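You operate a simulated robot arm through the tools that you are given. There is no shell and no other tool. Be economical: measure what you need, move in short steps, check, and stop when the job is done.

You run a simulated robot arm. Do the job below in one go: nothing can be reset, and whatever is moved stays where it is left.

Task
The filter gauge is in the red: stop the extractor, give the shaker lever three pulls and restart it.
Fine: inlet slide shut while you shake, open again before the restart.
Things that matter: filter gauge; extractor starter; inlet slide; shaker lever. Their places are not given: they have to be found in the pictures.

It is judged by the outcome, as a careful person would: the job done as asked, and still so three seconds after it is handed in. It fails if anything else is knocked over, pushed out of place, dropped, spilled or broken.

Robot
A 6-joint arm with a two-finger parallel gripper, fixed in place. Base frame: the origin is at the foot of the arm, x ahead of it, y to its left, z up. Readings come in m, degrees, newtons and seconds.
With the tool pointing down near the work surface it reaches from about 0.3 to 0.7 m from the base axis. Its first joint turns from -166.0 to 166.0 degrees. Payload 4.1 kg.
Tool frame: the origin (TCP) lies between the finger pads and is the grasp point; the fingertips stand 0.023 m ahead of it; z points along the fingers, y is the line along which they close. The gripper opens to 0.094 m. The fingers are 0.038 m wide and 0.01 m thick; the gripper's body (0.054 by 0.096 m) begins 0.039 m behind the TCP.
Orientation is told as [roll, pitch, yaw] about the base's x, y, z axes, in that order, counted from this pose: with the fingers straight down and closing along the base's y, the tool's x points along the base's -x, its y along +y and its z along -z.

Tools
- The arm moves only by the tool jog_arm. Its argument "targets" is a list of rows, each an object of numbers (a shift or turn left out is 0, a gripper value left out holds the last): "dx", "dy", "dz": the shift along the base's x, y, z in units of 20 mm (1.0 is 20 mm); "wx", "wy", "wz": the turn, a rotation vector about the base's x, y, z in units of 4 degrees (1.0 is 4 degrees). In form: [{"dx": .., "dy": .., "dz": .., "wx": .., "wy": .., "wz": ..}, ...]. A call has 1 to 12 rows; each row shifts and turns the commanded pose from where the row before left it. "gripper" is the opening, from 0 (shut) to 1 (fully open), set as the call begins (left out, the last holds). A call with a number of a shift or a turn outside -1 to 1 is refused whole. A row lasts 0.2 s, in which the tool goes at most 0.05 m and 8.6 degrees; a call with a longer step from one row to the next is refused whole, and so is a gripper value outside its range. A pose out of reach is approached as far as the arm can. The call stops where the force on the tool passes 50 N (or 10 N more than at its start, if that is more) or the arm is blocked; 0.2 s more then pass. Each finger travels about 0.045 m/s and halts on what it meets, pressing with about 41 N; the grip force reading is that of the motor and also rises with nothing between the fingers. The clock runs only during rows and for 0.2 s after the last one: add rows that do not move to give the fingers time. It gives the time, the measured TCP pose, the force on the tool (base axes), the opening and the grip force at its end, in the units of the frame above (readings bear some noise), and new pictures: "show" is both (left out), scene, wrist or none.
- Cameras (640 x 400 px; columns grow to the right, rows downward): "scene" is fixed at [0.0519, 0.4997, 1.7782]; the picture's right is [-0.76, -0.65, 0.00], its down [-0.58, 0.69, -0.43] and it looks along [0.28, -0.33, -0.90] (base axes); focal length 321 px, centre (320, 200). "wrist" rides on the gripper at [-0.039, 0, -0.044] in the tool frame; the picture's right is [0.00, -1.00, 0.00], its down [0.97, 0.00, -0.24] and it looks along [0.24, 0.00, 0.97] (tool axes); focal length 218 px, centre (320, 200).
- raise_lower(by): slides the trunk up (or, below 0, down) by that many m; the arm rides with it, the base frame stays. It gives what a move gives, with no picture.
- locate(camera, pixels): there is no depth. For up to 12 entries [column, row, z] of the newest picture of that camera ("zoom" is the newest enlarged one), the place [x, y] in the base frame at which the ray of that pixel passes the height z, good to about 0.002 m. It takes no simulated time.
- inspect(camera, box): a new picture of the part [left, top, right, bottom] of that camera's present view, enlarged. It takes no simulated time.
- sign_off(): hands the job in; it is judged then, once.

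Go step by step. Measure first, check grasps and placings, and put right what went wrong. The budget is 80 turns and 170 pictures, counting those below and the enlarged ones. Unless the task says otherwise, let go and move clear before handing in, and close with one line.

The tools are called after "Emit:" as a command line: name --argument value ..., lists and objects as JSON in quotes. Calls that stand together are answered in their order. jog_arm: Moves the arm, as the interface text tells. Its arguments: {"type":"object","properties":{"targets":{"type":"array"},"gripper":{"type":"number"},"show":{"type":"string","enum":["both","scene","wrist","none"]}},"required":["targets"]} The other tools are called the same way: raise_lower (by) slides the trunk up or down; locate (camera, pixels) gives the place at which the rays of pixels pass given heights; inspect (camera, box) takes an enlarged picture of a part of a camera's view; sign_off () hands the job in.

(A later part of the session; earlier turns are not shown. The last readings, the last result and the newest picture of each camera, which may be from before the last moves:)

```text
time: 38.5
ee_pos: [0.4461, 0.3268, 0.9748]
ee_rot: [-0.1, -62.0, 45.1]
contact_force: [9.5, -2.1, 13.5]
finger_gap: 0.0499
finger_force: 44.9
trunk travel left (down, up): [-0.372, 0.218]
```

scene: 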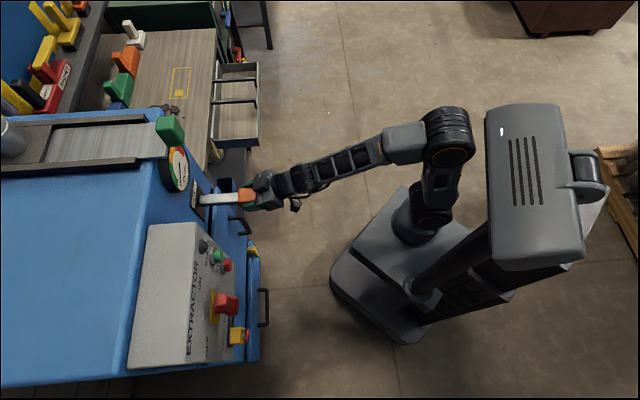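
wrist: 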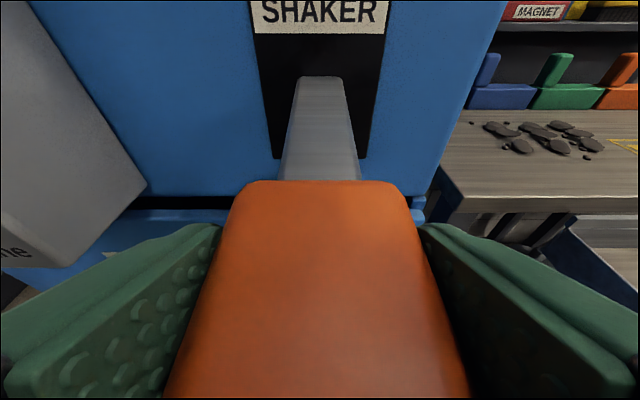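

The lever yields downward with about 13 N of spring. I'll keep pulling along its arc, turning the tool with it, until it meets its stop.

Emit:
jog_arm --targets '[{"dz": -0.3, "wx": 0.6, "wy": -0.6}, {"dz": -0.3, "wx": 0.6, "wy": -0.6, "dx": 0.02, "dy": 0.02}, {"dz": -0.3, "wx": 0.6, "wy": -0.6, "dx": 0.03, "dy": 0.03}, {"dz": -0.3, "wx": 0.6, "wy": -0.6, "dx": 0.04, "dy": 0.04}, {"dz": -0.3, "wx": 0.6, "wy": -0.6, "dx": 0.05, "dy": 0.05}, {"dz": -0.3, "wx": 0.6, "wy": -0.6, "dx": 0.06, "dy": 0.06}]'

```text
time: 39.4
ee_pos: [0.4474, 0.327, 0.9525]
ee_rot: [-0.8, -73.7, 47.0]
contact_force: [-30.7, 45.2, 0.6]
finger_gap: 0.0507
finger_force: 44.7
out of reach, approached as far as the arm can: row 3, 4
trunk travel left (down, up): [-0.372, 0.218]
stopped in row 4: the force on the tool passed its limit (the readings are from after the stop); the commanded pose is now the measured one
```

scene: 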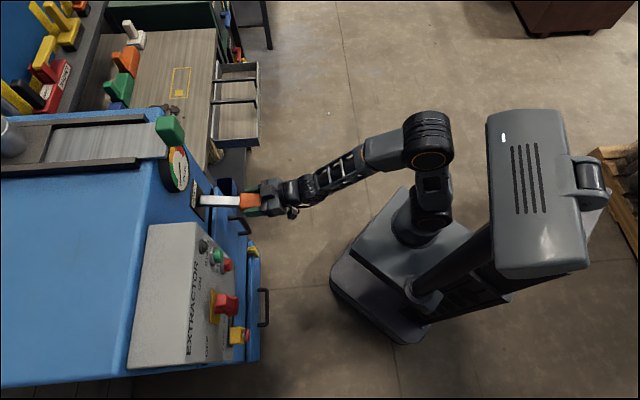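
wrist: 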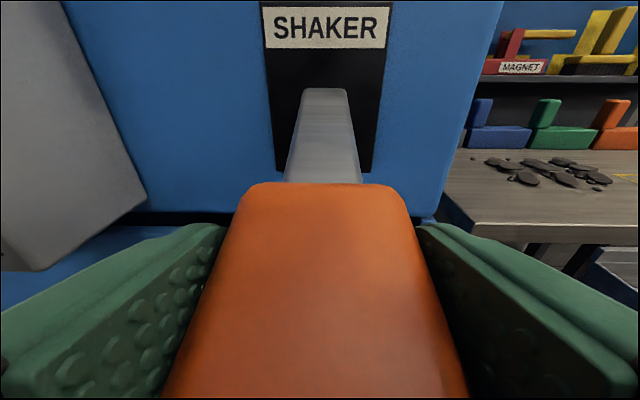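

The wrist ran out of range when I rotated and it built sideways load; that came from the arm, not the lever's stop. I'll undo part of the rotation and continue straight down.

Emit:
jog_arm --targets '[{"wx": -0.5, "wy": 0.5, "wz": -0.4}, {"wx": -0.3, "wy": 0.3}, {"dz": -0.2}, {"dz": -0.2}, {"dz": -0.2}]'

```text
time: 39.8
ee_pos: [0.4471, 0.3255, 0.9562]
ee_rot: [-0.9, -72.2, 46.7]
contact_force: [-50.1, 38.7, 5.0]
finger_gap: 0.0503
finger_force: 45.1
out of reach, approached as far as the arm can: row 1
trunk travel left (down, up): [-0.372, 0.218]
stopped in row 1: the force on the tool passed its limit (the readings are from after the stop); the commanded pose is now the measured one
```

scene: 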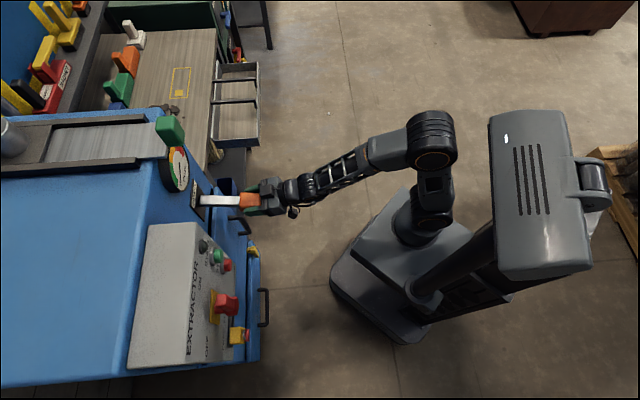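
wrist: 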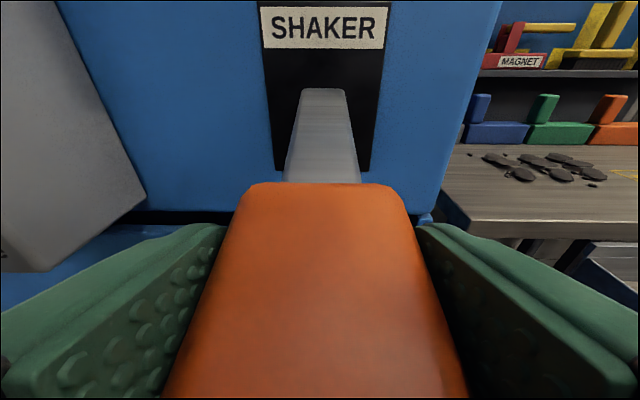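

The arm is twisting the knob sideways, so I'll release, let the lever settle, and reposition with the trunk lower.

Emit:
jog_arm --targets '[{}, {}, {}, {}]' --gripper 1

```text
time: 40.8
ee_pos: [0.4551, 0.3191, 0.956]
ee_rot: [0.2, -72.1, 44.8]
contact_force: [0.5, -0.4, -0.4]
finger_gap: 0.0939
finger_force: 0.0
trunk travel left (down, up): [-0.372, 0.218]
```

scene: 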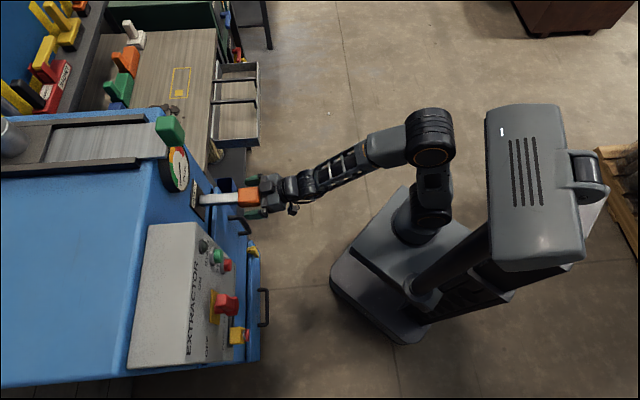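
wrist: 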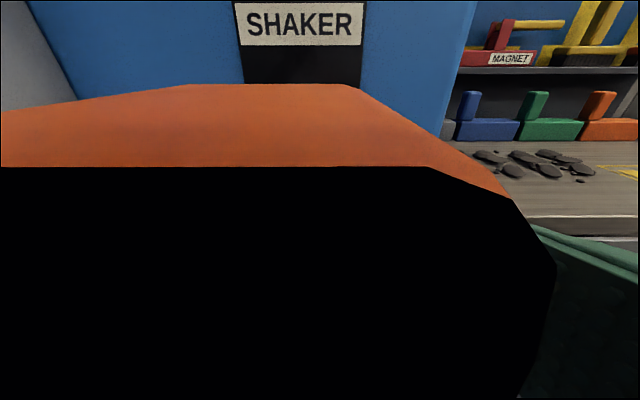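

The lever sprang back up (it is spring-returned) and the knob now sits just above the gripper. I'll back straight out, slightly downward.

Emit:
jog_arm --targets '[{"dx": -0.4, "dy": -0.4, "dz": -0.2}, {"dx": -0.6, "dy": -0.6}, {"dx": -0.6, "dy": -0.6}, {"dx": -0.6, "dy": -0.6}, {"dx": -0.6, "dy": -0.6}, {"dx": -0.6, "dy": -0.6}, {"dx": -0.6, "dy": -0.6}]'

Emit:
raise_lower --by -0.1

```text
time: 42.4
ee_pos: [0.3892, 0.2477, 0.9569]
ee_rot: [0.3, -72.1, 44.8]
contact_force: [-0.7, -0.2, 0.6]
finger_gap: 0.0941
finger_force: 0.1
out of reach, approached as far as the arm can: row 7
trunk travel left (down, up): [-0.372, 0.218]
```

scene: 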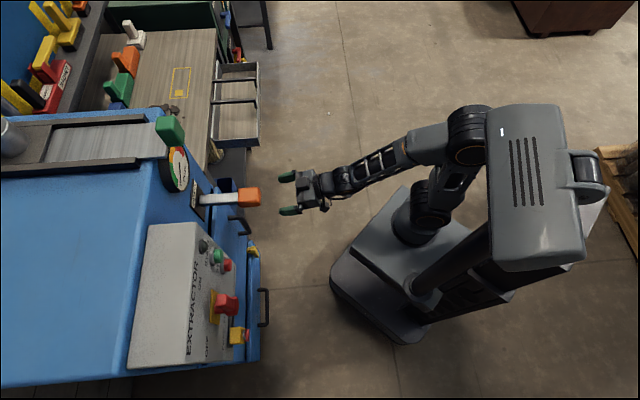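
wrist: 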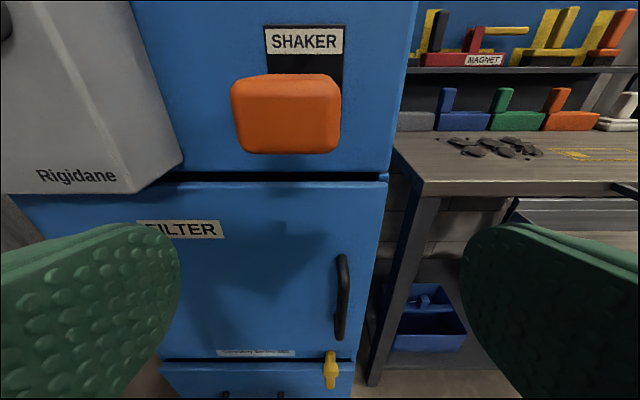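

```text
time: 43.8
ee_pos: [0.3908, 0.248, 0.8562]
ee_rot: [0.2, -72.2, 44.9]
contact_force: [0.2, 0.1, 0.4]
finger_gap: 0.0944
finger_force: 0.1
trunk travel left (down, up): [-0.272, 0.318]
```

The lever is back at its rest position, as seen at (248,197). I'll set the trunk lower so the wrist has room, then bring the TCP back up to knob height.

Emit:
jog_arm --targets '[{"dz": 0.9}, {"dz": 0.9}, {"dz": 0.9}, {"dz": 0.9}, {"dz": 0.9}, {"dz": 0.9}, {"dz": 0.9}]' --show "none"

Emit:
raise_lower --by -0.12

Emit:
jog_arm --targets '[{"dz": 0.9, "wx": -0.4, "wy": 0.4}, {"dz": 0.9, "wx": -0.4, "wy": 0.4}, {"dz": 0.9, "wx": -0.4, "wy": 0.4}, {"dz": 0.9, "wx": -0.4, "wy": 0.4}, {"dz": 0.9, "wx": -0.4, "wy": 0.4}, {"dz": 0.9}, {"dz": 0.9}]'

```text
time: 45.4
ee_pos: [0.3914, 0.2487, 0.9821]
ee_rot: [0.2, -72.0, 44.8]
contact_force: [-0.4, -0.1, -0.4]
finger_gap: 0.0941
finger_force: 0.1
trunk travel left (down, up): [-0.272, 0.318]
```

```text
time: 46.9
ee_pos: [0.389, 0.2492, 0.8605]
ee_rot: [0.2, -72.1, 44.8]
contact_force: [0.4, 0.0, 0.4]
finger_gap: 0.0941
finger_force: 0.0
trunk travel left (down, up): [-0.152, 0.438]
```

```text
time: 48.5
ee_pos: [0.3887, 0.2473, 0.9879]
ee_rot: [0.3, -60.7, 44.9]
contact_force: [-0.8, 0.2, -0.7]
finger_gap: 0.094
finger_force: 0.0
trunk travel left (down, up): [-0.152, 0.438]
```

scene: 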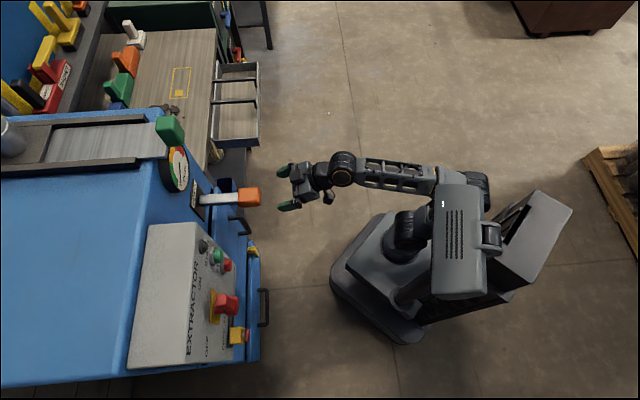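
wrist: 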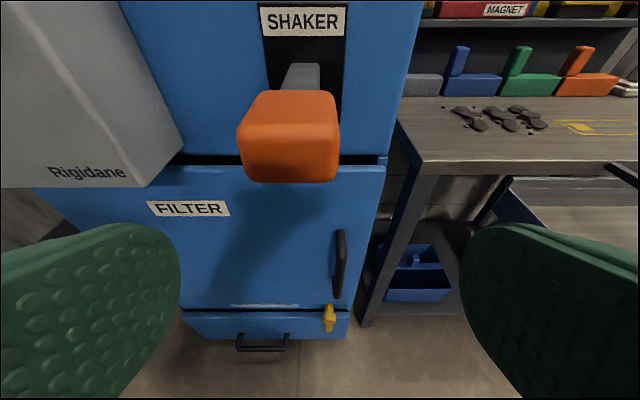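

The arm has a better posture and the lever is at rest. I'll align sideways, move in around the knob and grip it.

Emit:
jog_arm --targets '[{"dx": -0.5, "dy": 0.5}, {"dx": 0.69, "dy": 0.69}, {"dx": 0.69, "dy": 0.69}, {"dx": 0.69, "dy": 0.69}, {"dx": 0.69, "dy": 0.69}, {"dx": 0.69, "dy": 0.69}, {}]' --show "wrist"

Emit:
jog_arm --targets '[{}, {}, {}, {}, {}]' --gripper 0 --show "wrist"

```text
time: 50.1
ee_pos: [0.4495, 0.3268, 0.9879]
ee_rot: [0.3, -60.7, 44.8]
contact_force: [-0.3, -0.6, 0.6]
finger_gap: 0.0939
finger_force: 0.0
trunk travel left (down, up): [-0.152, 0.438]
```

wrist: 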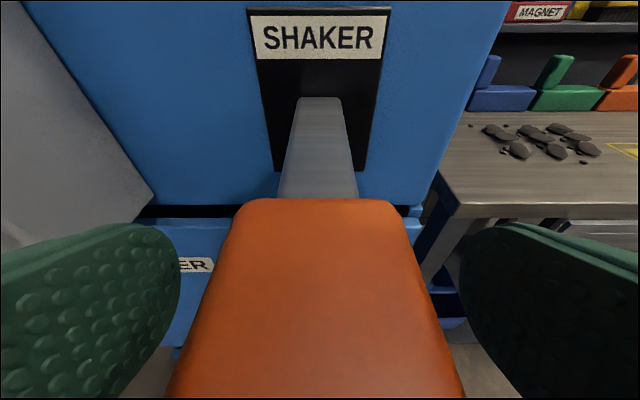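

```text
time: 51.3
ee_pos: [0.4472, 0.3278, 0.9882]
ee_rot: [0.1, -60.7, 45.0]
contact_force: [-4.7, 4.2, -1.3]
finger_gap: 0.0498
finger_force: 44.7
trunk travel left (down, up): [-0.152, 0.438]
```

wrist: 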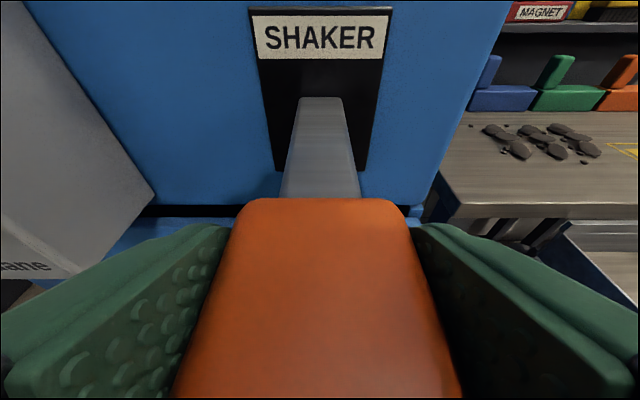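

Gripped again. I'll pull down along the arc, turning with the lever, until it reaches its stop.

Emit:
jog_arm --targets '[{"dz": -0.3, "wx": 0.5, "wy": -0.5, "dx": 0.01, "dy": 0.01}, {"dz": -0.3, "wx": 0.5, "wy": -0.5, "dx": 0.02, "dy": 0.02}, {"dz": -0.3, "wx": 0.5, "wy": -0.5, "dx": 0.03, "dy": 0.03}, {"dz": -0.3, "wx": 0.5, "wy": -0.5, "dx": 0.04, "dy": 0.04}, {"dz": -0.3, "wx": 0.5, "wy": -0.5, "dx": 0.05, "dy": 0.05}, {"dz": -0.3, "wx": 0.5, "wy": -0.5, "dx": 0.065, "dy": 0.065}, {"dz": -0.3, "wx": 0.5, "wy": -0.5, "dx": 0.075, "dy": 0.075}, {"dz": -0.3, "wx": 0.5, "wy": -0.5, "dx": 0.085, "dy": 0.085}, {"dz": -0.3, "wx": 0.5, "wy": -0.5, "dx": 0.1, "dy": 0.1}, {"dz": -0.3, "wx": 0.5, "wy": -0.5, "dx": 0.11, "dy": 0.11}]'

```text
time: 53.4
ee_pos: [0.453, 0.3325, 0.954]
ee_rot: [2.3, -79.6, 44.2]
contact_force: [18.2, -39.0, 3.4]
finger_gap: 0.0506
finger_force: 44.8
out of reach, approached as far as the arm can: row 5, 6, 7, 8, 9
trunk travel left (down, up): [-0.152, 0.438]
stopped in row 10: the force on the tool passed its limit (the readings are from after the stop); the commanded pose is now the measured one
```

scene: 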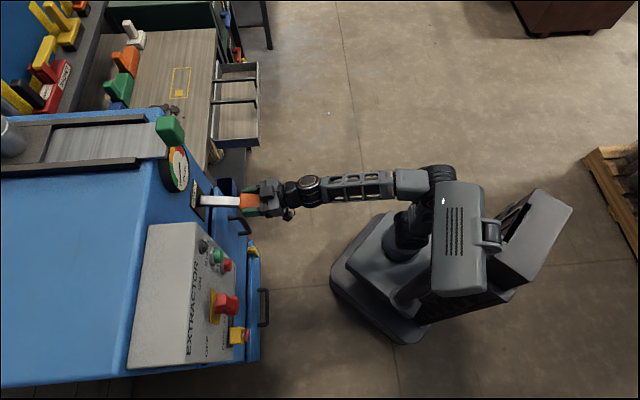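
wrist: 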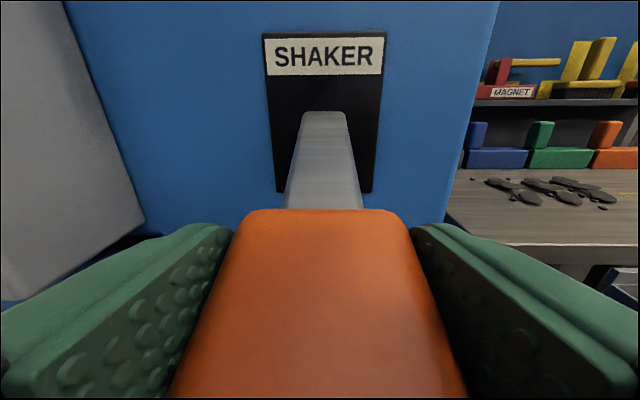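

It is out of range again near z 0.954, with only sideways load. I'll see whether the load relaxes and look closely at how far the lever is down.

Emit:
jog_arm --targets '[{"dz": 0}]' --show "none"

Emit:
inspect --camera "scene" --box '[150, 140, 270, 220]'

```text
time: 53.8
ee_pos: [0.4519, 0.3321, 0.9532]
ee_rot: [2.4, -79.7, 44.0]
contact_force: [22.7, -41.9, 6.9]
finger_gap: 0.0505
finger_force: 45.5
trunk travel left (down, up): [-0.152, 0.438]
```

```text
5.00 times, centred on (210, 180) of scene
```

zoom: 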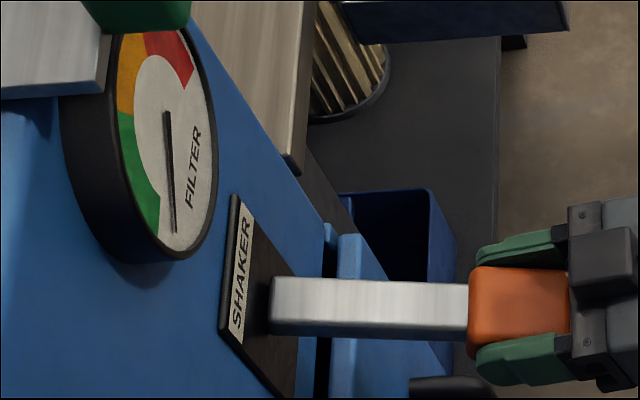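

The load is purely sideways (about 45 N to the right), from the arm pushing left. I'll shift 3–4 mm right to relieve it, then pull straight down while easing the pitch back.

Emit:
jog_arm --targets '[{"dx": 0.08, "dy": -0.08, "wx": -0.2, "wy": 0.2}, {"dx": 0.08, "dy": -0.08, "wx": -0.2, "wy": 0.2}, {"dz": -0.2, "wx": -0.2, "wy": 0.2}, {"dz": -0.2, "wx": -0.2, "wy": 0.2}]' --show "none"

```text
time: 54.8
ee_pos: [0.4553, 0.3333, 0.9465]
ee_rot: [2.1, -75.3, 44.7]
contact_force: [21.5, -15.4, 17.4]
finger_gap: 0.051
finger_force: 45.0
trunk travel left (down, up): [-0.152, 0.438]
```

That worked: it is in reach, and the load is now mostly the lever's spring. I'll continue down the same way.

Emit:
jog_arm --targets '[{"dx": 0.1, "dy": -0.05, "dz": -0.2, "wx": -0.1, "wy": 0.1}, {"dx": 0.1, "dy": 0.0, "dz": -0.2, "wx": -0.1, "wy": 0.1}, {"dx": 0.06, "dy": 0.06, "dz": -0.2}, {"dx": 0.06, "dy": 0.06, "dz": -0.2}, {"dx": 0.06, "dy": 0.06, "dz": -0.2}, {"dx": 0.06, "dy": 0.06, "dz": -0.2}]'

Emit:
inspect --camera "scene" --box '[150, 140, 270, 220]'

```text
time: 56.2
ee_pos: [0.4606, 0.3393, 0.9213]
ee_rot: [2.1, -74.1, 45.3]
contact_force: [0.4, -6.0, 17.9]
finger_gap: 0.0518
finger_force: 45.2
trunk travel left (down, up): [-0.152, 0.438]
```

scene: 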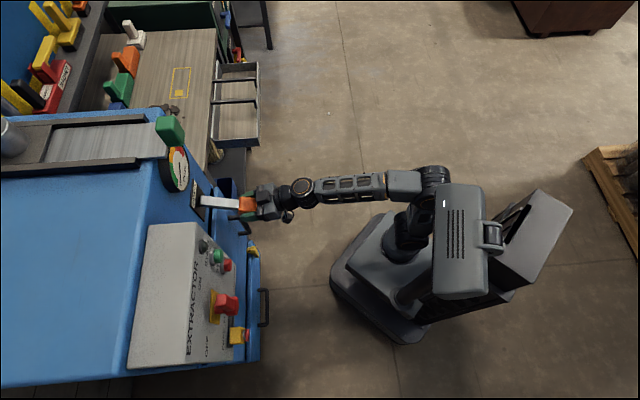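
wrist: 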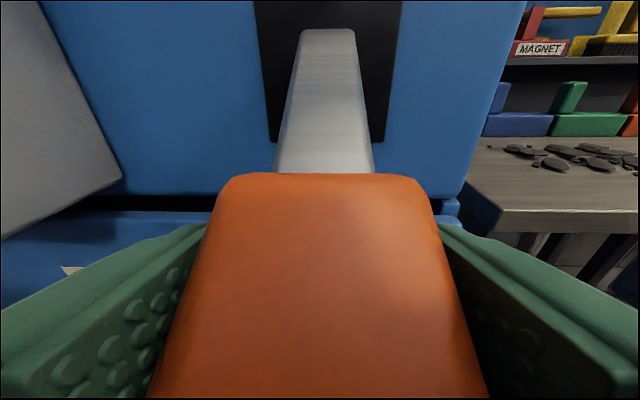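

```text
5.00 times, centred on (210, 180) of scene
```

zoom: 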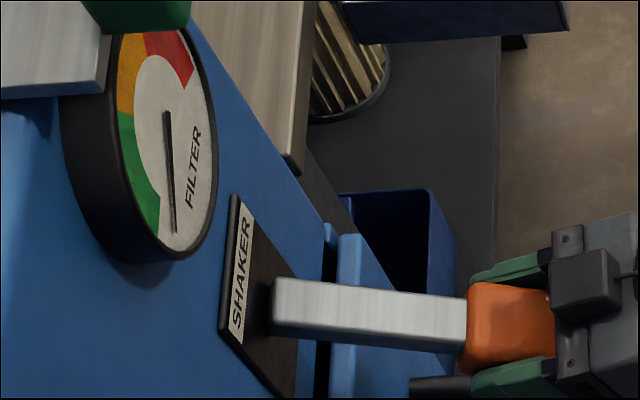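

It is smooth now: 66 mm down with 18 N of spring and no sideways load. I'll continue to the stop.

Emit:
jog_arm --targets '[{"dx": 0.08, "dy": 0.08, "dz": -0.2}, {"dx": 0.08, "dy": 0.08, "dz": -0.2}, {"dx": 0.09, "dy": 0.09, "dz": -0.2}, {"dx": 0.09, "dy": 0.09, "dz": -0.2}, {"dx": 0.1, "dy": 0.1, "dz": -0.2}, {"dx": 0.1, "dy": 0.1, "dz": -0.2}]'

Emit:
inspect --camera "scene" --box '[150, 140, 270, 220]'

```text
time: 57.2
ee_pos: [0.4634, 0.3445, 0.9139]
ee_rot: [2.1, -74.8, 44.9]
contact_force: [-41.9, -34.9, 8.7]
finger_gap: 0.0512
finger_force: 44.5
trunk travel left (down, up): [-0.152, 0.438]
stopped in row 4: the force on the tool passed its limit (the readings are from after the stop); the commanded pose is now the measured one
```

scene: 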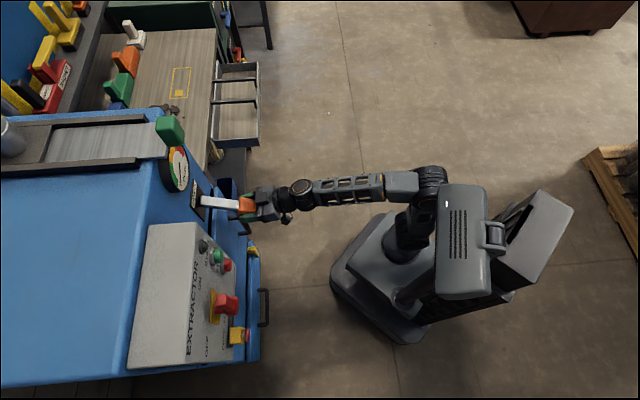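
wrist: 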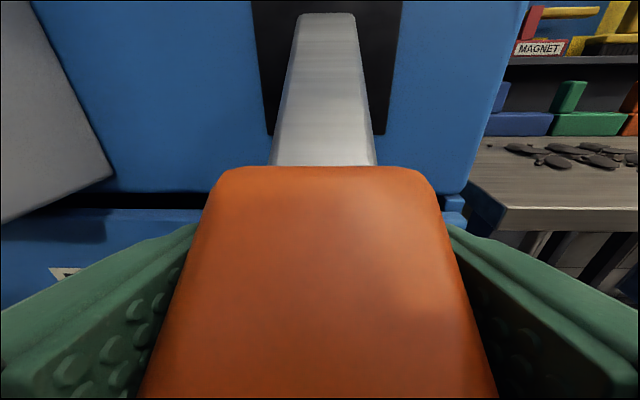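

```text
5.00 times, centred on (210, 180) of scene
```

zoom: 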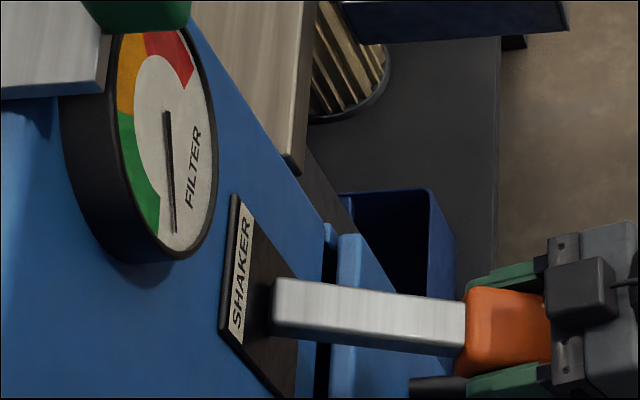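

The force is now along the normal: I'm pushing inward a bit too much for the arc. I'll ease out 5 mm, then go down a little more.

Emit:
jog_arm --targets '[{"dx": -0.12, "dy": -0.12}, {"dx": -0.06, "dy": -0.06}, {"dz": -0.2}, {"dz": -0.2}, {"dz": -0.2, "dx": 0.02, "dy": 0.02}]'

Emit:
inspect --camera "scene" --box '[190, 170, 270, 220]'

```text
time: 58.4
ee_pos: [0.4612, 0.3423, 0.9082]
ee_rot: [1.3, -75.5, 45.8]
contact_force: [-1.4, -11.3, 44.2]
finger_gap: 0.0516
finger_force: 44.8
trunk travel left (down, up): [-0.152, 0.438]
```

scene: 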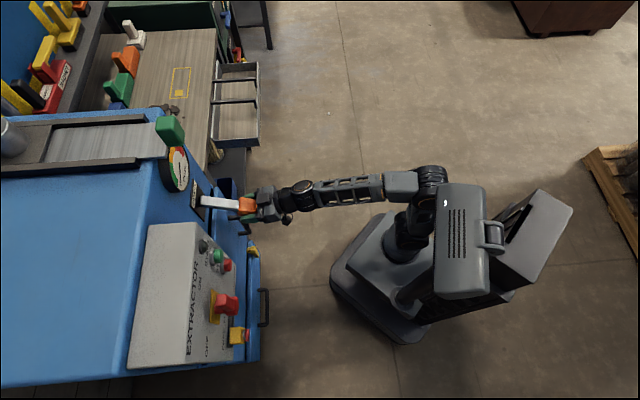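
wrist: 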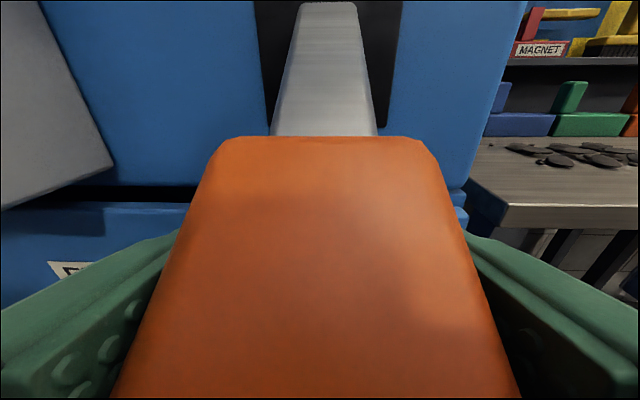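

```text
8.00 times, centred on (230, 195) of scene
```

zoom: 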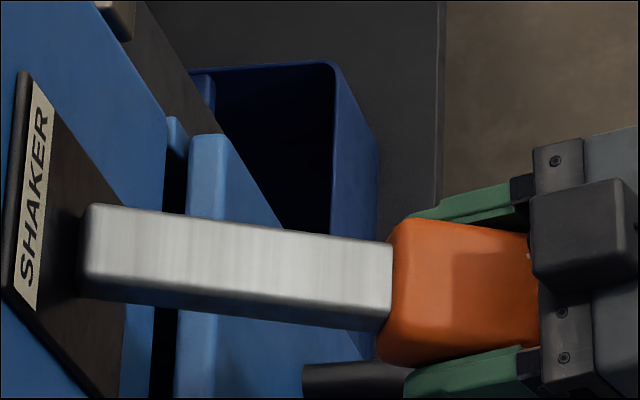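

Fz jumped to 44 N, so the lever's stop is reached and that is one full pull. I'll let it back up along the arc to rest.

Emit:
jog_arm --targets '[{"dz": 0.38, "dx": -0.09, "dy": -0.09, "wx": -0.25, "wy": 0.25}, {"dz": 0.38, "dx": -0.09, "dy": -0.09, "wx": -0.25, "wy": 0.25}, {"dz": 0.38, "dx": -0.09, "dy": -0.09, "wx": -0.25, "wy": 0.25}, {"dz": 0.38, "dx": -0.08, "dy": -0.08, "wx": -0.25, "wy": 0.25}, {"dz": 0.38, "dx": -0.07, "dy": -0.07, "wx": -0.25, "wy": 0.25}, {"dz": 0.38, "dx": -0.06, "dy": -0.06, "wx": -0.25, "wy": 0.25}, {"dz": 0.38, "dx": -0.06, "dy": -0.06, "wx": -0.25, "wy": 0.25}, {"dz": 0.38, "dx": -0.06, "dy": -0.06, "wx": -0.25, "wy": 0.25}, {"dz": 0.38, "dx": -0.04, "dy": -0.04, "wx": -0.25, "wy": 0.25}, {"dz": 0.2, "wx": -0.25, "wy": 0.25}]'

Emit:
inspect --camera "scene" --box '[190, 170, 270, 220]'

```text
time: 60.6
ee_pos: [0.449, 0.3295, 0.9712]
ee_rot: [2.2, -60.2, 45.2]
contact_force: [-3.6, -12.9, -9.1]
finger_gap: 0.0516
finger_force: 44.2
trunk travel left (down, up): [-0.152, 0.438]
```

scene: 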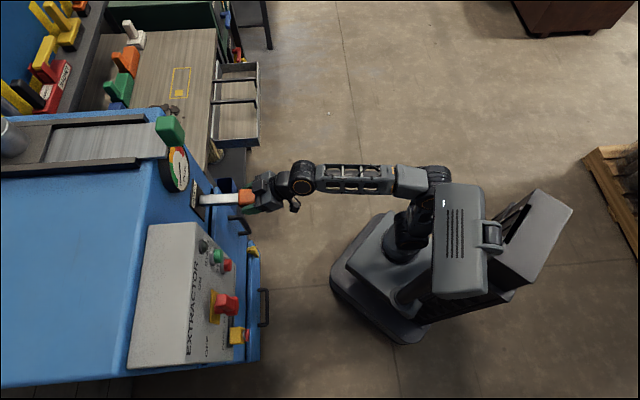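
wrist: 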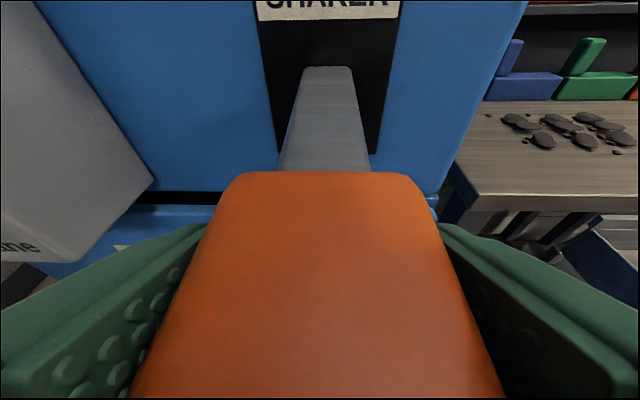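

```text
8.00 times, centred on (230, 195) of scene
```

zoom: 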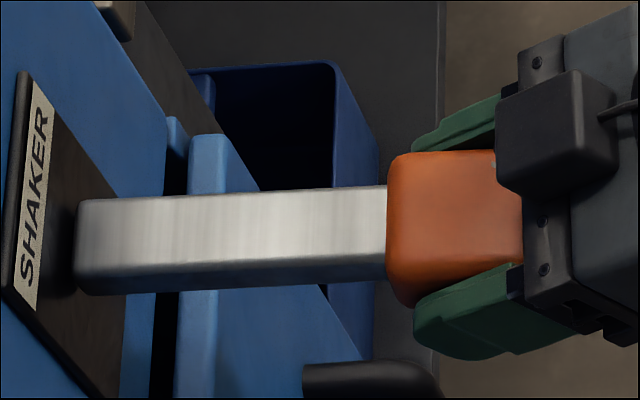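

The bar is back to about its rest pose, with 9 N pressing against the upper stop. I'll open to let it settle fully, re-centre on the knob and grip again.

Emit:
jog_arm --targets '[{}, {}, {}, {"dz": 0.4}, {"dz": 0.4}, {}]' --gripper 1 --show "none"

Emit:
jog_arm --targets '[{}, {}, {}, {}, {}]' --gripper 0 --show "wrist"

Emit:
inspect --camera "scene" --box '[190, 170, 270, 220]'

```text
time: 62.0
ee_pos: [0.4504, 0.3302, 0.9871]
ee_rot: [2.1, -60.3, 45.2]
contact_force: [0.1, -0.5, 0.7]
finger_gap: 0.0939
finger_force: 0.0
trunk travel left (down, up): [-0.152, 0.438]
```

```text
time: 63.2
ee_pos: [0.4504, 0.3289, 0.9879]
ee_rot: [2.2, -60.4, 45.1]
contact_force: [0.3, 0.6, 0.0]
finger_gap: 0.0511
finger_force: 44.7
trunk travel left (down, up): [-0.152, 0.438]
```

wrist: 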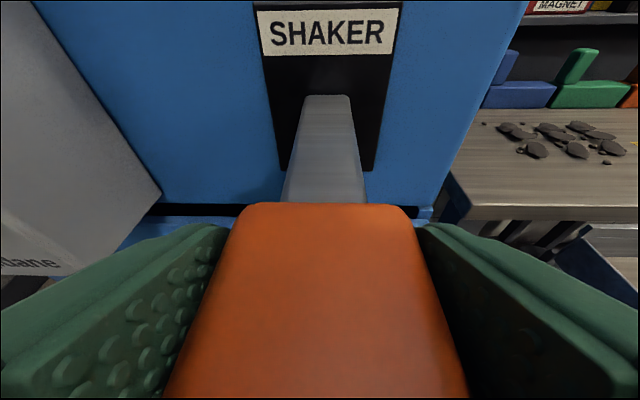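

```text
8.00 times, centred on (230, 195) of scene
```

zoom: 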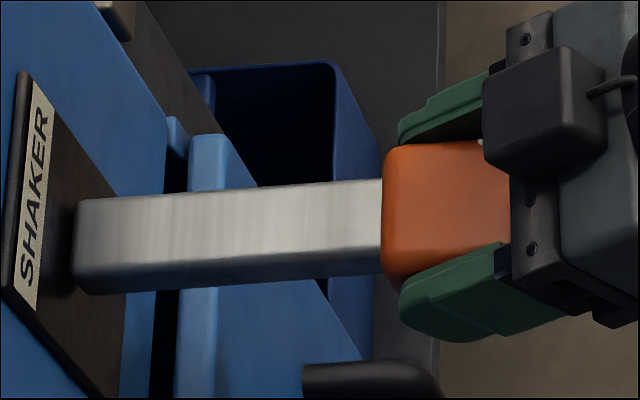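

The lever is exactly at rest. Pull two: down about 80 mm along the learned arc.

Emit:
jog_arm --targets '[{"dz": -0.33, "wx": 0.25, "wy": -0.25}, {"dz": -0.33, "dx": 0.02, "dy": 0.02, "wx": 0.25, "wy": -0.25}, {"dz": -0.33, "dx": 0.03, "dy": 0.03, "wx": 0.25, "wy": -0.25}, {"dz": -0.33, "dx": 0.03, "dy": 0.03, "wx": 0.25, "wy": -0.25}, {"dz": -0.33, "dx": 0.04, "dy": 0.04, "wx": 0.25, "wy": -0.25}, {"dz": -0.33, "dx": 0.05, "dy": 0.05, "wx": 0.25, "wy": -0.25}, {"dz": -0.33, "dx": 0.06, "dy": 0.06, "wx": 0.25, "wy": -0.25}, {"dz": -0.33, "dx": 0.06, "dy": 0.06, "wx": 0.25, "wy": -0.25}, {"dz": -0.33, "dx": 0.07, "dy": 0.07, "wx": 0.25, "wy": -0.25}, {"dz": -0.33, "dx": 0.07, "dy": 0.07}, {"dz": -0.33, "dx": 0.07, "dy": 0.07}, {"dz": -0.33, "dx": 0.07, "dy": 0.07}]'

Emit:
inspect --camera "scene" --box '[190, 170, 270, 220]'

```text
time: 65.8
ee_pos: [0.4606, 0.3418, 0.9135]
ee_rot: [2.3, -73.7, 44.9]
contact_force: [7.6, -9.9, 32.3]
finger_gap: 0.0515
finger_force: 44.9
trunk travel left (down, up): [-0.152, 0.438]
```

scene: 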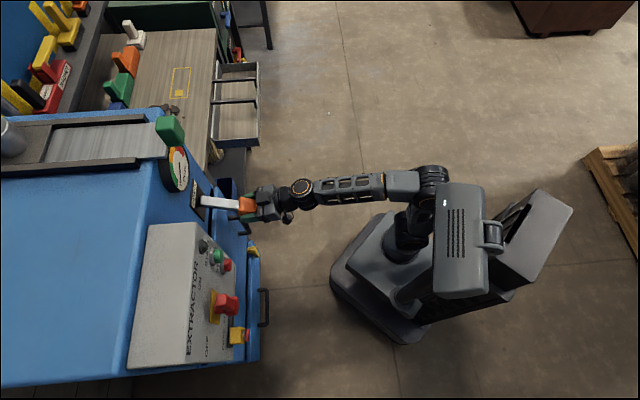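
wrist: 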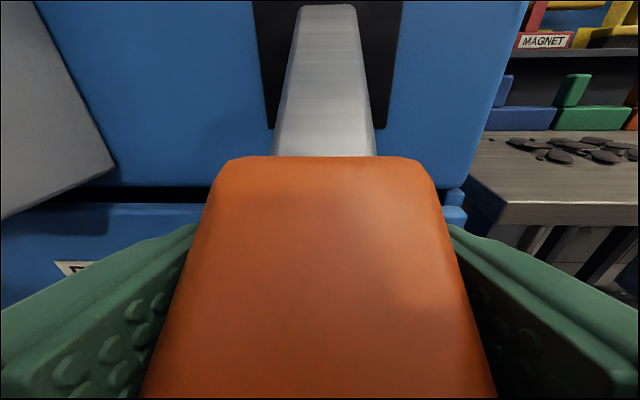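

```text
8.00 times, centred on (230, 195) of scene
```

zoom: 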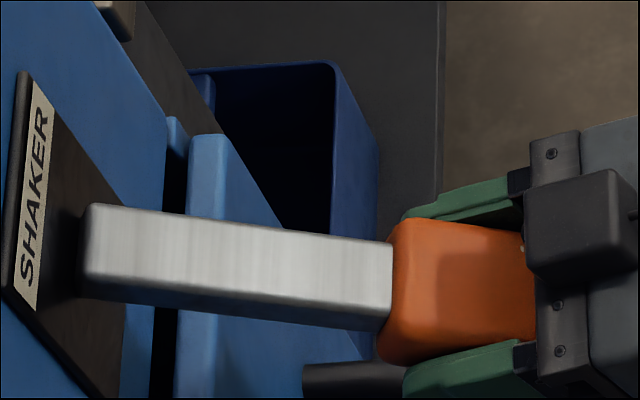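

The bar matches pull one's stop picture, with 32 N: the second pull is complete. I'll return up, open, re-centre and grip.

Emit:
jog_arm --targets '[{"dz": 0.33, "dx": -0.07, "dy": -0.07}, {"dz": 0.33, "dx": -0.07, "dy": -0.07}, {"dz": 0.33, "dx": -0.07, "dy": -0.07, "wx": -0.25, "wy": 0.25}, {"dz": 0.33, "dx": -0.07, "dy": -0.07, "wx": -0.25, "wy": 0.25}, {"dz": 0.33, "dx": -0.06, "dy": -0.06, "wx": -0.25, "wy": 0.25}, {"dz": 0.33, "dx": -0.06, "dy": -0.06, "wx": -0.25, "wy": 0.25}, {"dz": 0.33, "dx": -0.05, "dy": -0.05, "wx": -0.25, "wy": 0.25}, {"dz": 0.33, "dx": -0.04, "dy": -0.04, "wx": -0.25, "wy": 0.25}, {"dz": 0.33, "dx": -0.03, "dy": -0.03, "wx": -0.25, "wy": 0.25}, {"dz": 0.33, "dx": -0.02, "dy": -0.02, "wx": -0.25, "wy": 0.25}, {"dz": 0.2, "wx": -0.25, "wy": 0.25}]' --show "none"

Emit:
jog_arm --targets '[{}, {}, {}, {"dz": 0.3}, {}]' --gripper 1 --show "wrist"

Emit:
inspect --camera "scene" --box '[190, 170, 270, 220]'

```text
time: 68.2
ee_pos: [0.4513, 0.3311, 0.9778]
ee_rot: [2.1, -60.2, 45.1]
contact_force: [-6.4, -14.7, -7.8]
finger_gap: 0.0516
finger_force: 44.4
trunk travel left (down, up): [-0.152, 0.438]
```

```text
time: 69.4
ee_pos: [0.4509, 0.3308, 0.9837]
ee_rot: [2.0, -60.2, 45.1]
contact_force: [-2.0, -2.1, 0.3]
finger_gap: 0.0939
finger_force: 0.0
trunk travel left (down, up): [-0.152, 0.438]
```

wrist: 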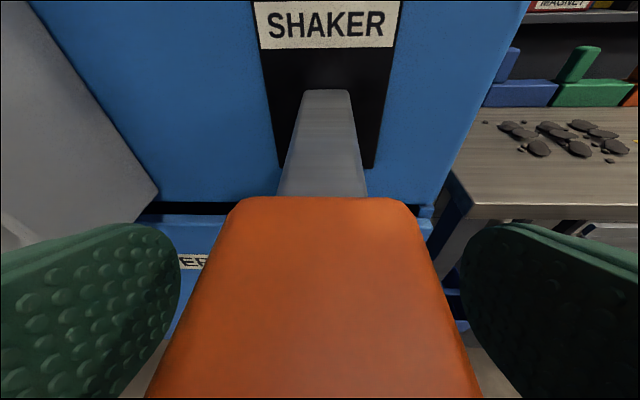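

```text
8.00 times, centred on (230, 195) of scene
```

zoom: 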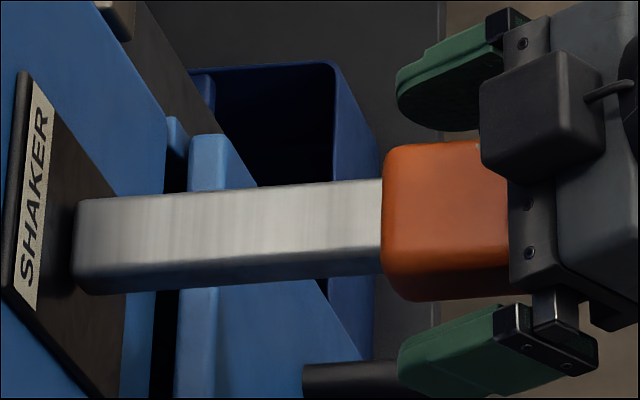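

The lever is at rest again. I'll re-grip and make pull three.

Emit:
jog_arm --targets '[{"dz": 0.2, "dx": -0.08, "dy": -0.08}, {}]' --show "none"

Emit:
jog_arm --targets '[{}, {}, {}, {}, {}]' --gripper 0 --show "none"

Emit:
jog_arm --targets '[{"dz": -0.33, "wx": 0.25, "wy": -0.25}, {"dz": -0.33, "dx": 0.02, "dy": 0.02, "wx": 0.25, "wy": -0.25}, {"dz": -0.33, "dx": 0.03, "dy": 0.03, "wx": 0.25, "wy": -0.25}, {"dz": -0.33, "dx": 0.03, "dy": 0.03, "wx": 0.25, "wy": -0.25}, {"dz": -0.33, "dx": 0.04, "dy": 0.04, "wx": 0.25, "wy": -0.25}, {"dz": -0.33, "dx": 0.05, "dy": 0.05, "wx": 0.25, "wy": -0.25}, {"dz": -0.33, "dx": 0.06, "dy": 0.06, "wx": 0.25, "wy": -0.25}, {"dz": -0.33, "dx": 0.06, "dy": 0.06, "wx": 0.25, "wy": -0.25}, {"dz": -0.33, "dx": 0.07, "dy": 0.07, "wx": 0.25, "wy": -0.25}, {"dz": -0.33, "dx": 0.07, "dy": 0.07}, {"dz": -0.33, "dx": 0.07, "dy": 0.07}, {"dz": -0.33, "dx": 0.07, "dy": 0.07}]'

Emit:
inspect --camera "scene" --box '[190, 170, 270, 220]'

```text
time: 70.0
ee_pos: [0.4496, 0.3295, 0.9874]
ee_rot: [2.0, -60.2, 45.2]
contact_force: [-0.3, -0.3, -0.2]
finger_gap: 0.0938
finger_force: 0.1
trunk travel left (down, up): [-0.152, 0.438]
```

```text
time: 71.2
ee_pos: [0.4509, 0.3308, 0.988]
ee_rot: [2.1, -60.3, 45.0]
contact_force: [-2.0, 1.3, -0.9]
finger_gap: 0.0511
finger_force: 44.7
trunk travel left (down, up): [-0.152, 0.438]
```

```text
time: 73.8
ee_pos: [0.46, 0.3403, 0.9128]
ee_rot: [2.0, -73.5, 45.2]
contact_force: [7.5, -0.3, 31.3]
finger_gap: 0.0514
finger_force: 45.3
trunk travel left (down, up): [-0.152, 0.438]
```

scene: 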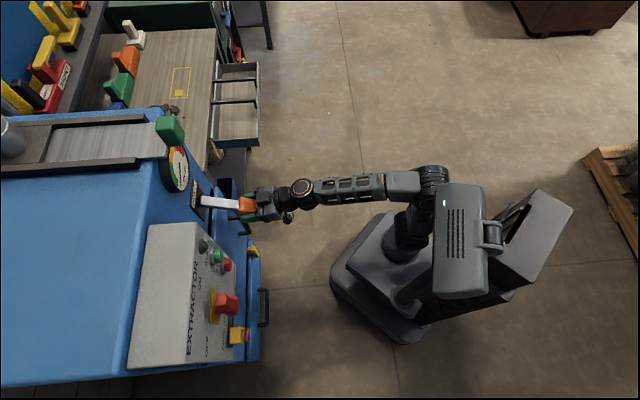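
wrist: 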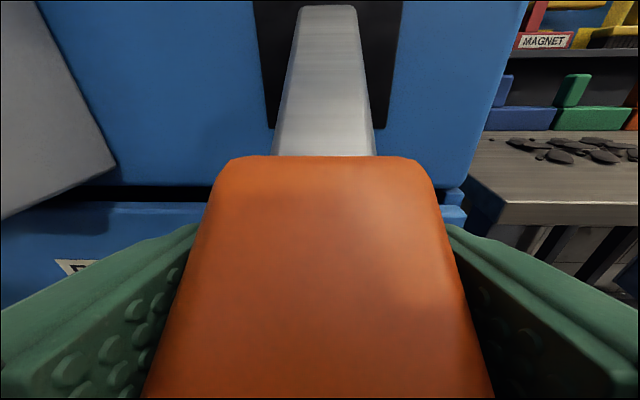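

```text
8.00 times, centred on (230, 195) of scene
```

zoom: 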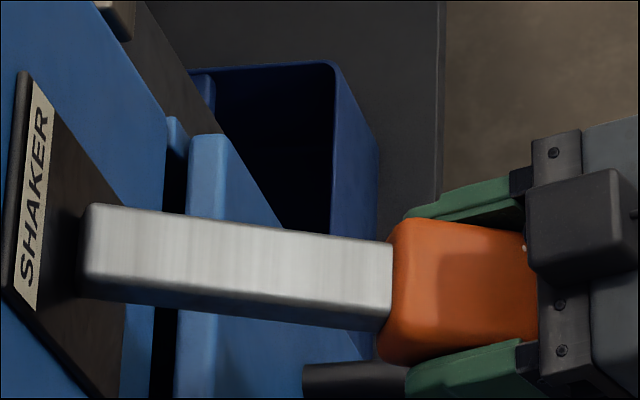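

The third full pull is at the stop. I'll return it to rest, release and back out.

Emit:
jog_arm --targets '[{"dz": 0.33, "dx": -0.07, "dy": -0.07}, {"dz": 0.33, "dx": -0.07, "dy": -0.07}, {"dz": 0.33, "dx": -0.07, "dy": -0.07, "wx": -0.25, "wy": 0.25}, {"dz": 0.33, "dx": -0.07, "dy": -0.07, "wx": -0.25, "wy": 0.25}, {"dz": 0.33, "dx": -0.06, "dy": -0.06, "wx": -0.25, "wy": 0.25}, {"dz": 0.33, "dx": -0.06, "dy": -0.06, "wx": -0.25, "wy": 0.25}, {"dz": 0.33, "dx": -0.05, "dy": -0.05, "wx": -0.25, "wy": 0.25}, {"dz": 0.33, "dx": -0.04, "dy": -0.04, "wx": -0.25, "wy": 0.25}, {"dz": 0.33, "dx": -0.03, "dy": -0.03, "wx": -0.25, "wy": 0.25}, {"dz": 0.33, "dx": -0.02, "dy": -0.02, "wx": -0.25, "wy": 0.25}, {"dz": 0.2, "wx": -0.25, "wy": 0.25}]' --show "none"

Emit:
jog_arm --targets '[{}, {}, {}, {"dx": -0.3, "dy": -0.3}, {"dx": -0.6, "dy": -0.6}, {"dx": -0.6, "dy": -0.6}, {"dx": -0.6, "dy": -0.6}, {"dx": -0.6, "dy": -0.6}, {"dx": -0.6, "dy": -0.6}, {"dx": -0.6, "dy": -0.6}]' --gripper 1

Emit:
raise_lower --by 0.36

```text
time: 76.2
ee_pos: [0.4502, 0.3299, 0.9772]
ee_rot: [2.1, -60.3, 45.1]
contact_force: [-1.6, -4.5, -8.0]
finger_gap: 0.052
finger_force: 45.5
trunk travel left (down, up): [-0.152, 0.438]
```

```text
time: 78.4
ee_pos: [0.3713, 0.2524, 0.9785]
ee_rot: [2.0, -60.1, 45.2]
contact_force: [-0.1, -0.4, 0.1]
finger_gap: 0.0942
finger_force: 0.0
trunk travel left (down, up): [-0.152, 0.438]
```

scene: 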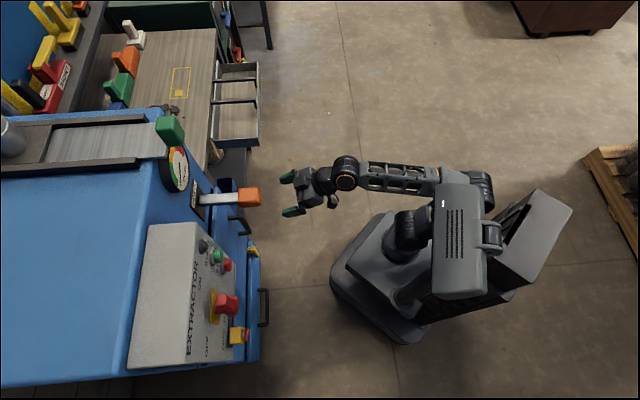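
wrist: 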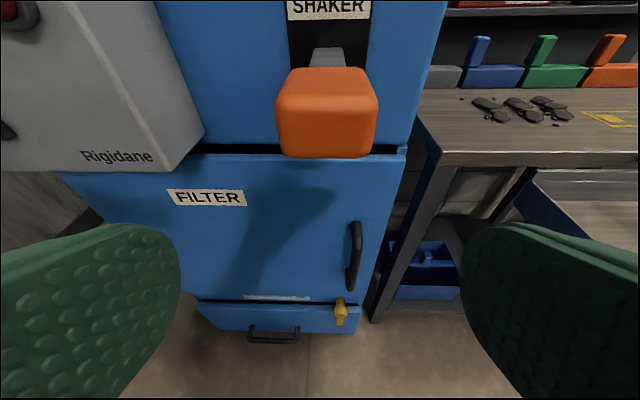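

```text
time: 81.9
ee_pos: [0.3726, 0.2527, 1.3387]
ee_rot: [2.0, -60.3, 45.2]
contact_force: [0.5, 0.1, -0.5]
finger_gap: 0.0939
finger_force: 0.1
trunk travel left (down, up): [-0.512, 0.078]
```

The lever is at rest and I'm clear of it. Now I'll reopen the slide: tilt the tool to 48° and move in around the handle at its pushed-in position.

Emit:
jog_arm --targets '[{"wx": -0.55, "wy": 0.55, "dx": 0.4, "dy": -0.2}, {"wx": -0.55, "wy": 0.55, "dx": 0.9, "dy": 0.9, "dz": -0.3}, {"wx": -0.55, "wy": 0.55, "dx": 0.9, "dy": 0.9, "dz": -0.3}, {"wx": -0.5, "wy": 0.5, "dx": 0.9, "dy": 0.9, "dz": -0.4}, {"dx": 0.9, "dy": 0.9, "dz": -0.4}, {"dx": 0.9, "dy": 0.9, "dz": -0.4}, {"dx": 0.9, "dy": 0.9, "dz": -0.4}, {}]'

```text
time: 83.7
ee_pos: [0.4902, 0.3574, 1.2937]
ee_rot: [2.1, -48.1, 45.1]
contact_force: [0.1, -0.7, 0.3]
finger_gap: 0.0941
finger_force: 0.1
trunk travel left (down, up): [-0.512, 0.078]
```

scene: 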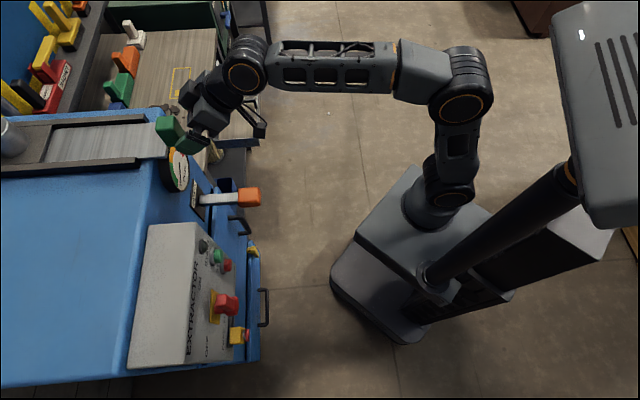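
wrist: 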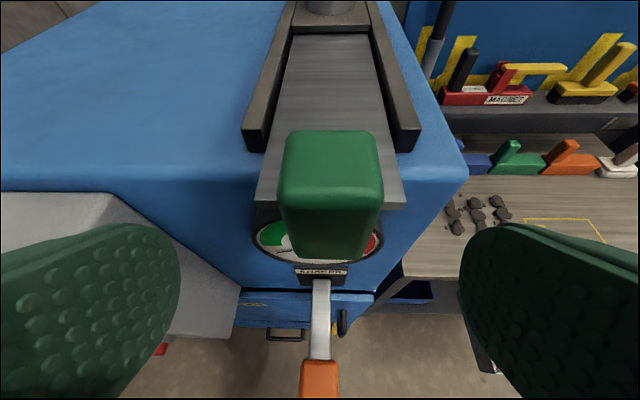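

The handle is centred near column 331. I'll advance 49 mm, down 14 mm, and grip.

Emit:
jog_arm --targets '[{"dx": 0.62, "dy": 0.56, "dz": -0.23}, {"dx": 0.6, "dy": 0.57, "dz": -0.23}, {"dx": 0.58, "dy": 0.58, "dz": -0.23}, {}]' --show "wrist"

Emit:
jog_arm --targets '[{}, {}, {}, {}, {}]' --gripper 0 --show "wrist"

```text
time: 84.7
ee_pos: [0.5237, 0.3896, 1.2815]
ee_rot: [2.0, -48.1, 45.2]
contact_force: [0.8, 1.0, 0.4]
finger_gap: 0.0942
finger_force: 0.0
trunk travel left (down, up): [-0.512, 0.078]
```

wrist: 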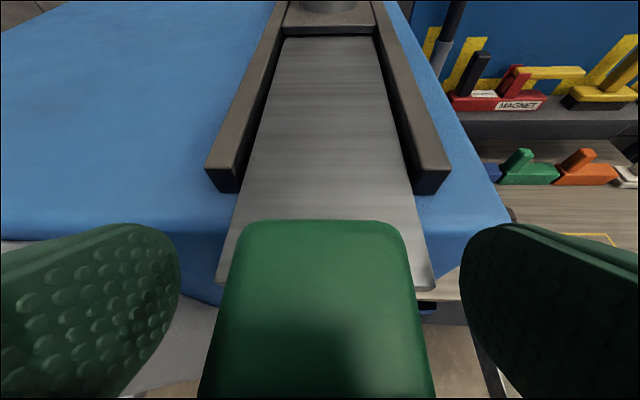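

```text
time: 85.9
ee_pos: [0.5244, 0.3899, 1.281]
ee_rot: [1.8, -48.1, 45.1]
contact_force: [-1.7, 0.4, 0.4]
finger_gap: 0.0371
finger_force: 45.1
trunk travel left (down, up): [-0.512, 0.078]
```

wrist: 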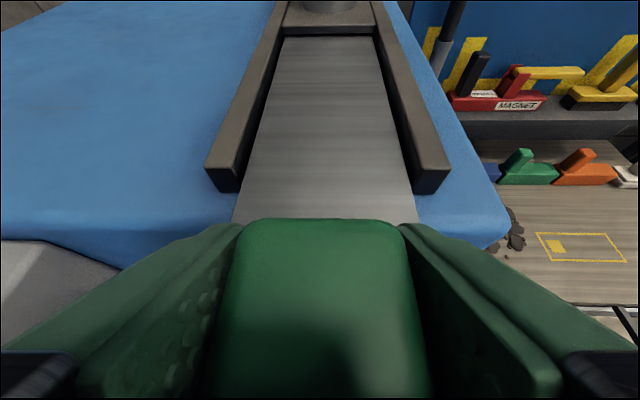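

Gripped at 37 mm. I'll pull the slide back out about 72 mm to its original open position.

Emit:
jog_arm --targets '[{"dx": -0.3, "dy": -0.3}, {"dx": -0.3, "dy": -0.3}, {"dx": -0.3, "dy": -0.3}, {"dx": -0.3, "dy": -0.3}, {"dx": -0.3, "dy": -0.3}, {"dx": -0.3, "dy": -0.3}, {"dx": -0.3, "dy": -0.3}, {"dx": -0.2, "dy": -0.2}, {"dx": -0.1, "dy": -0.1}, {"dx": -0.1, "dy": -0.1}]'

Emit:
inspect --camera "scene" --box '[130, 90, 290, 190]'

```text
time: 88.1
ee_pos: [0.4753, 0.3406, 1.2799]
ee_rot: [2.2, -48.0, 45.1]
contact_force: [1.3, -0.5, -8.9]
finger_gap: 0.037
finger_force: 44.6
trunk travel left (down, up): [-0.512, 0.078]
```

scene: 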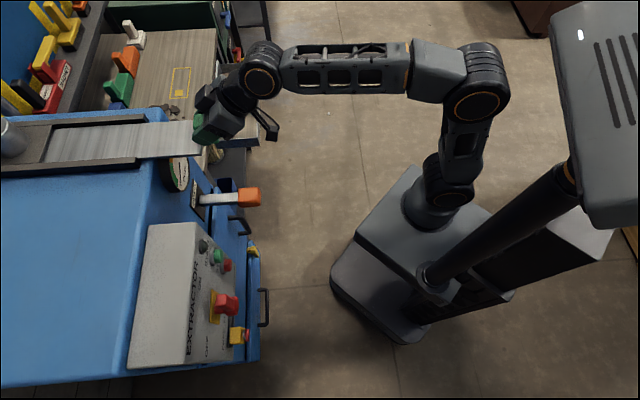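
wrist: 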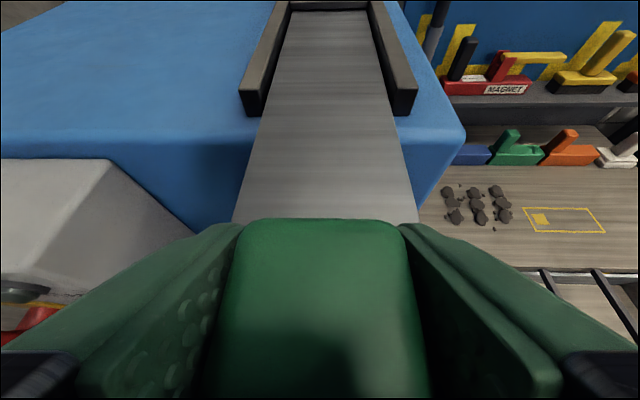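

```text
4.00 times, centred on (210, 140) of scene
```

zoom: 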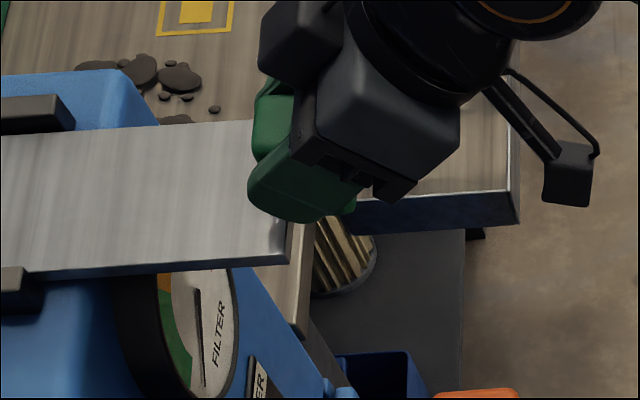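

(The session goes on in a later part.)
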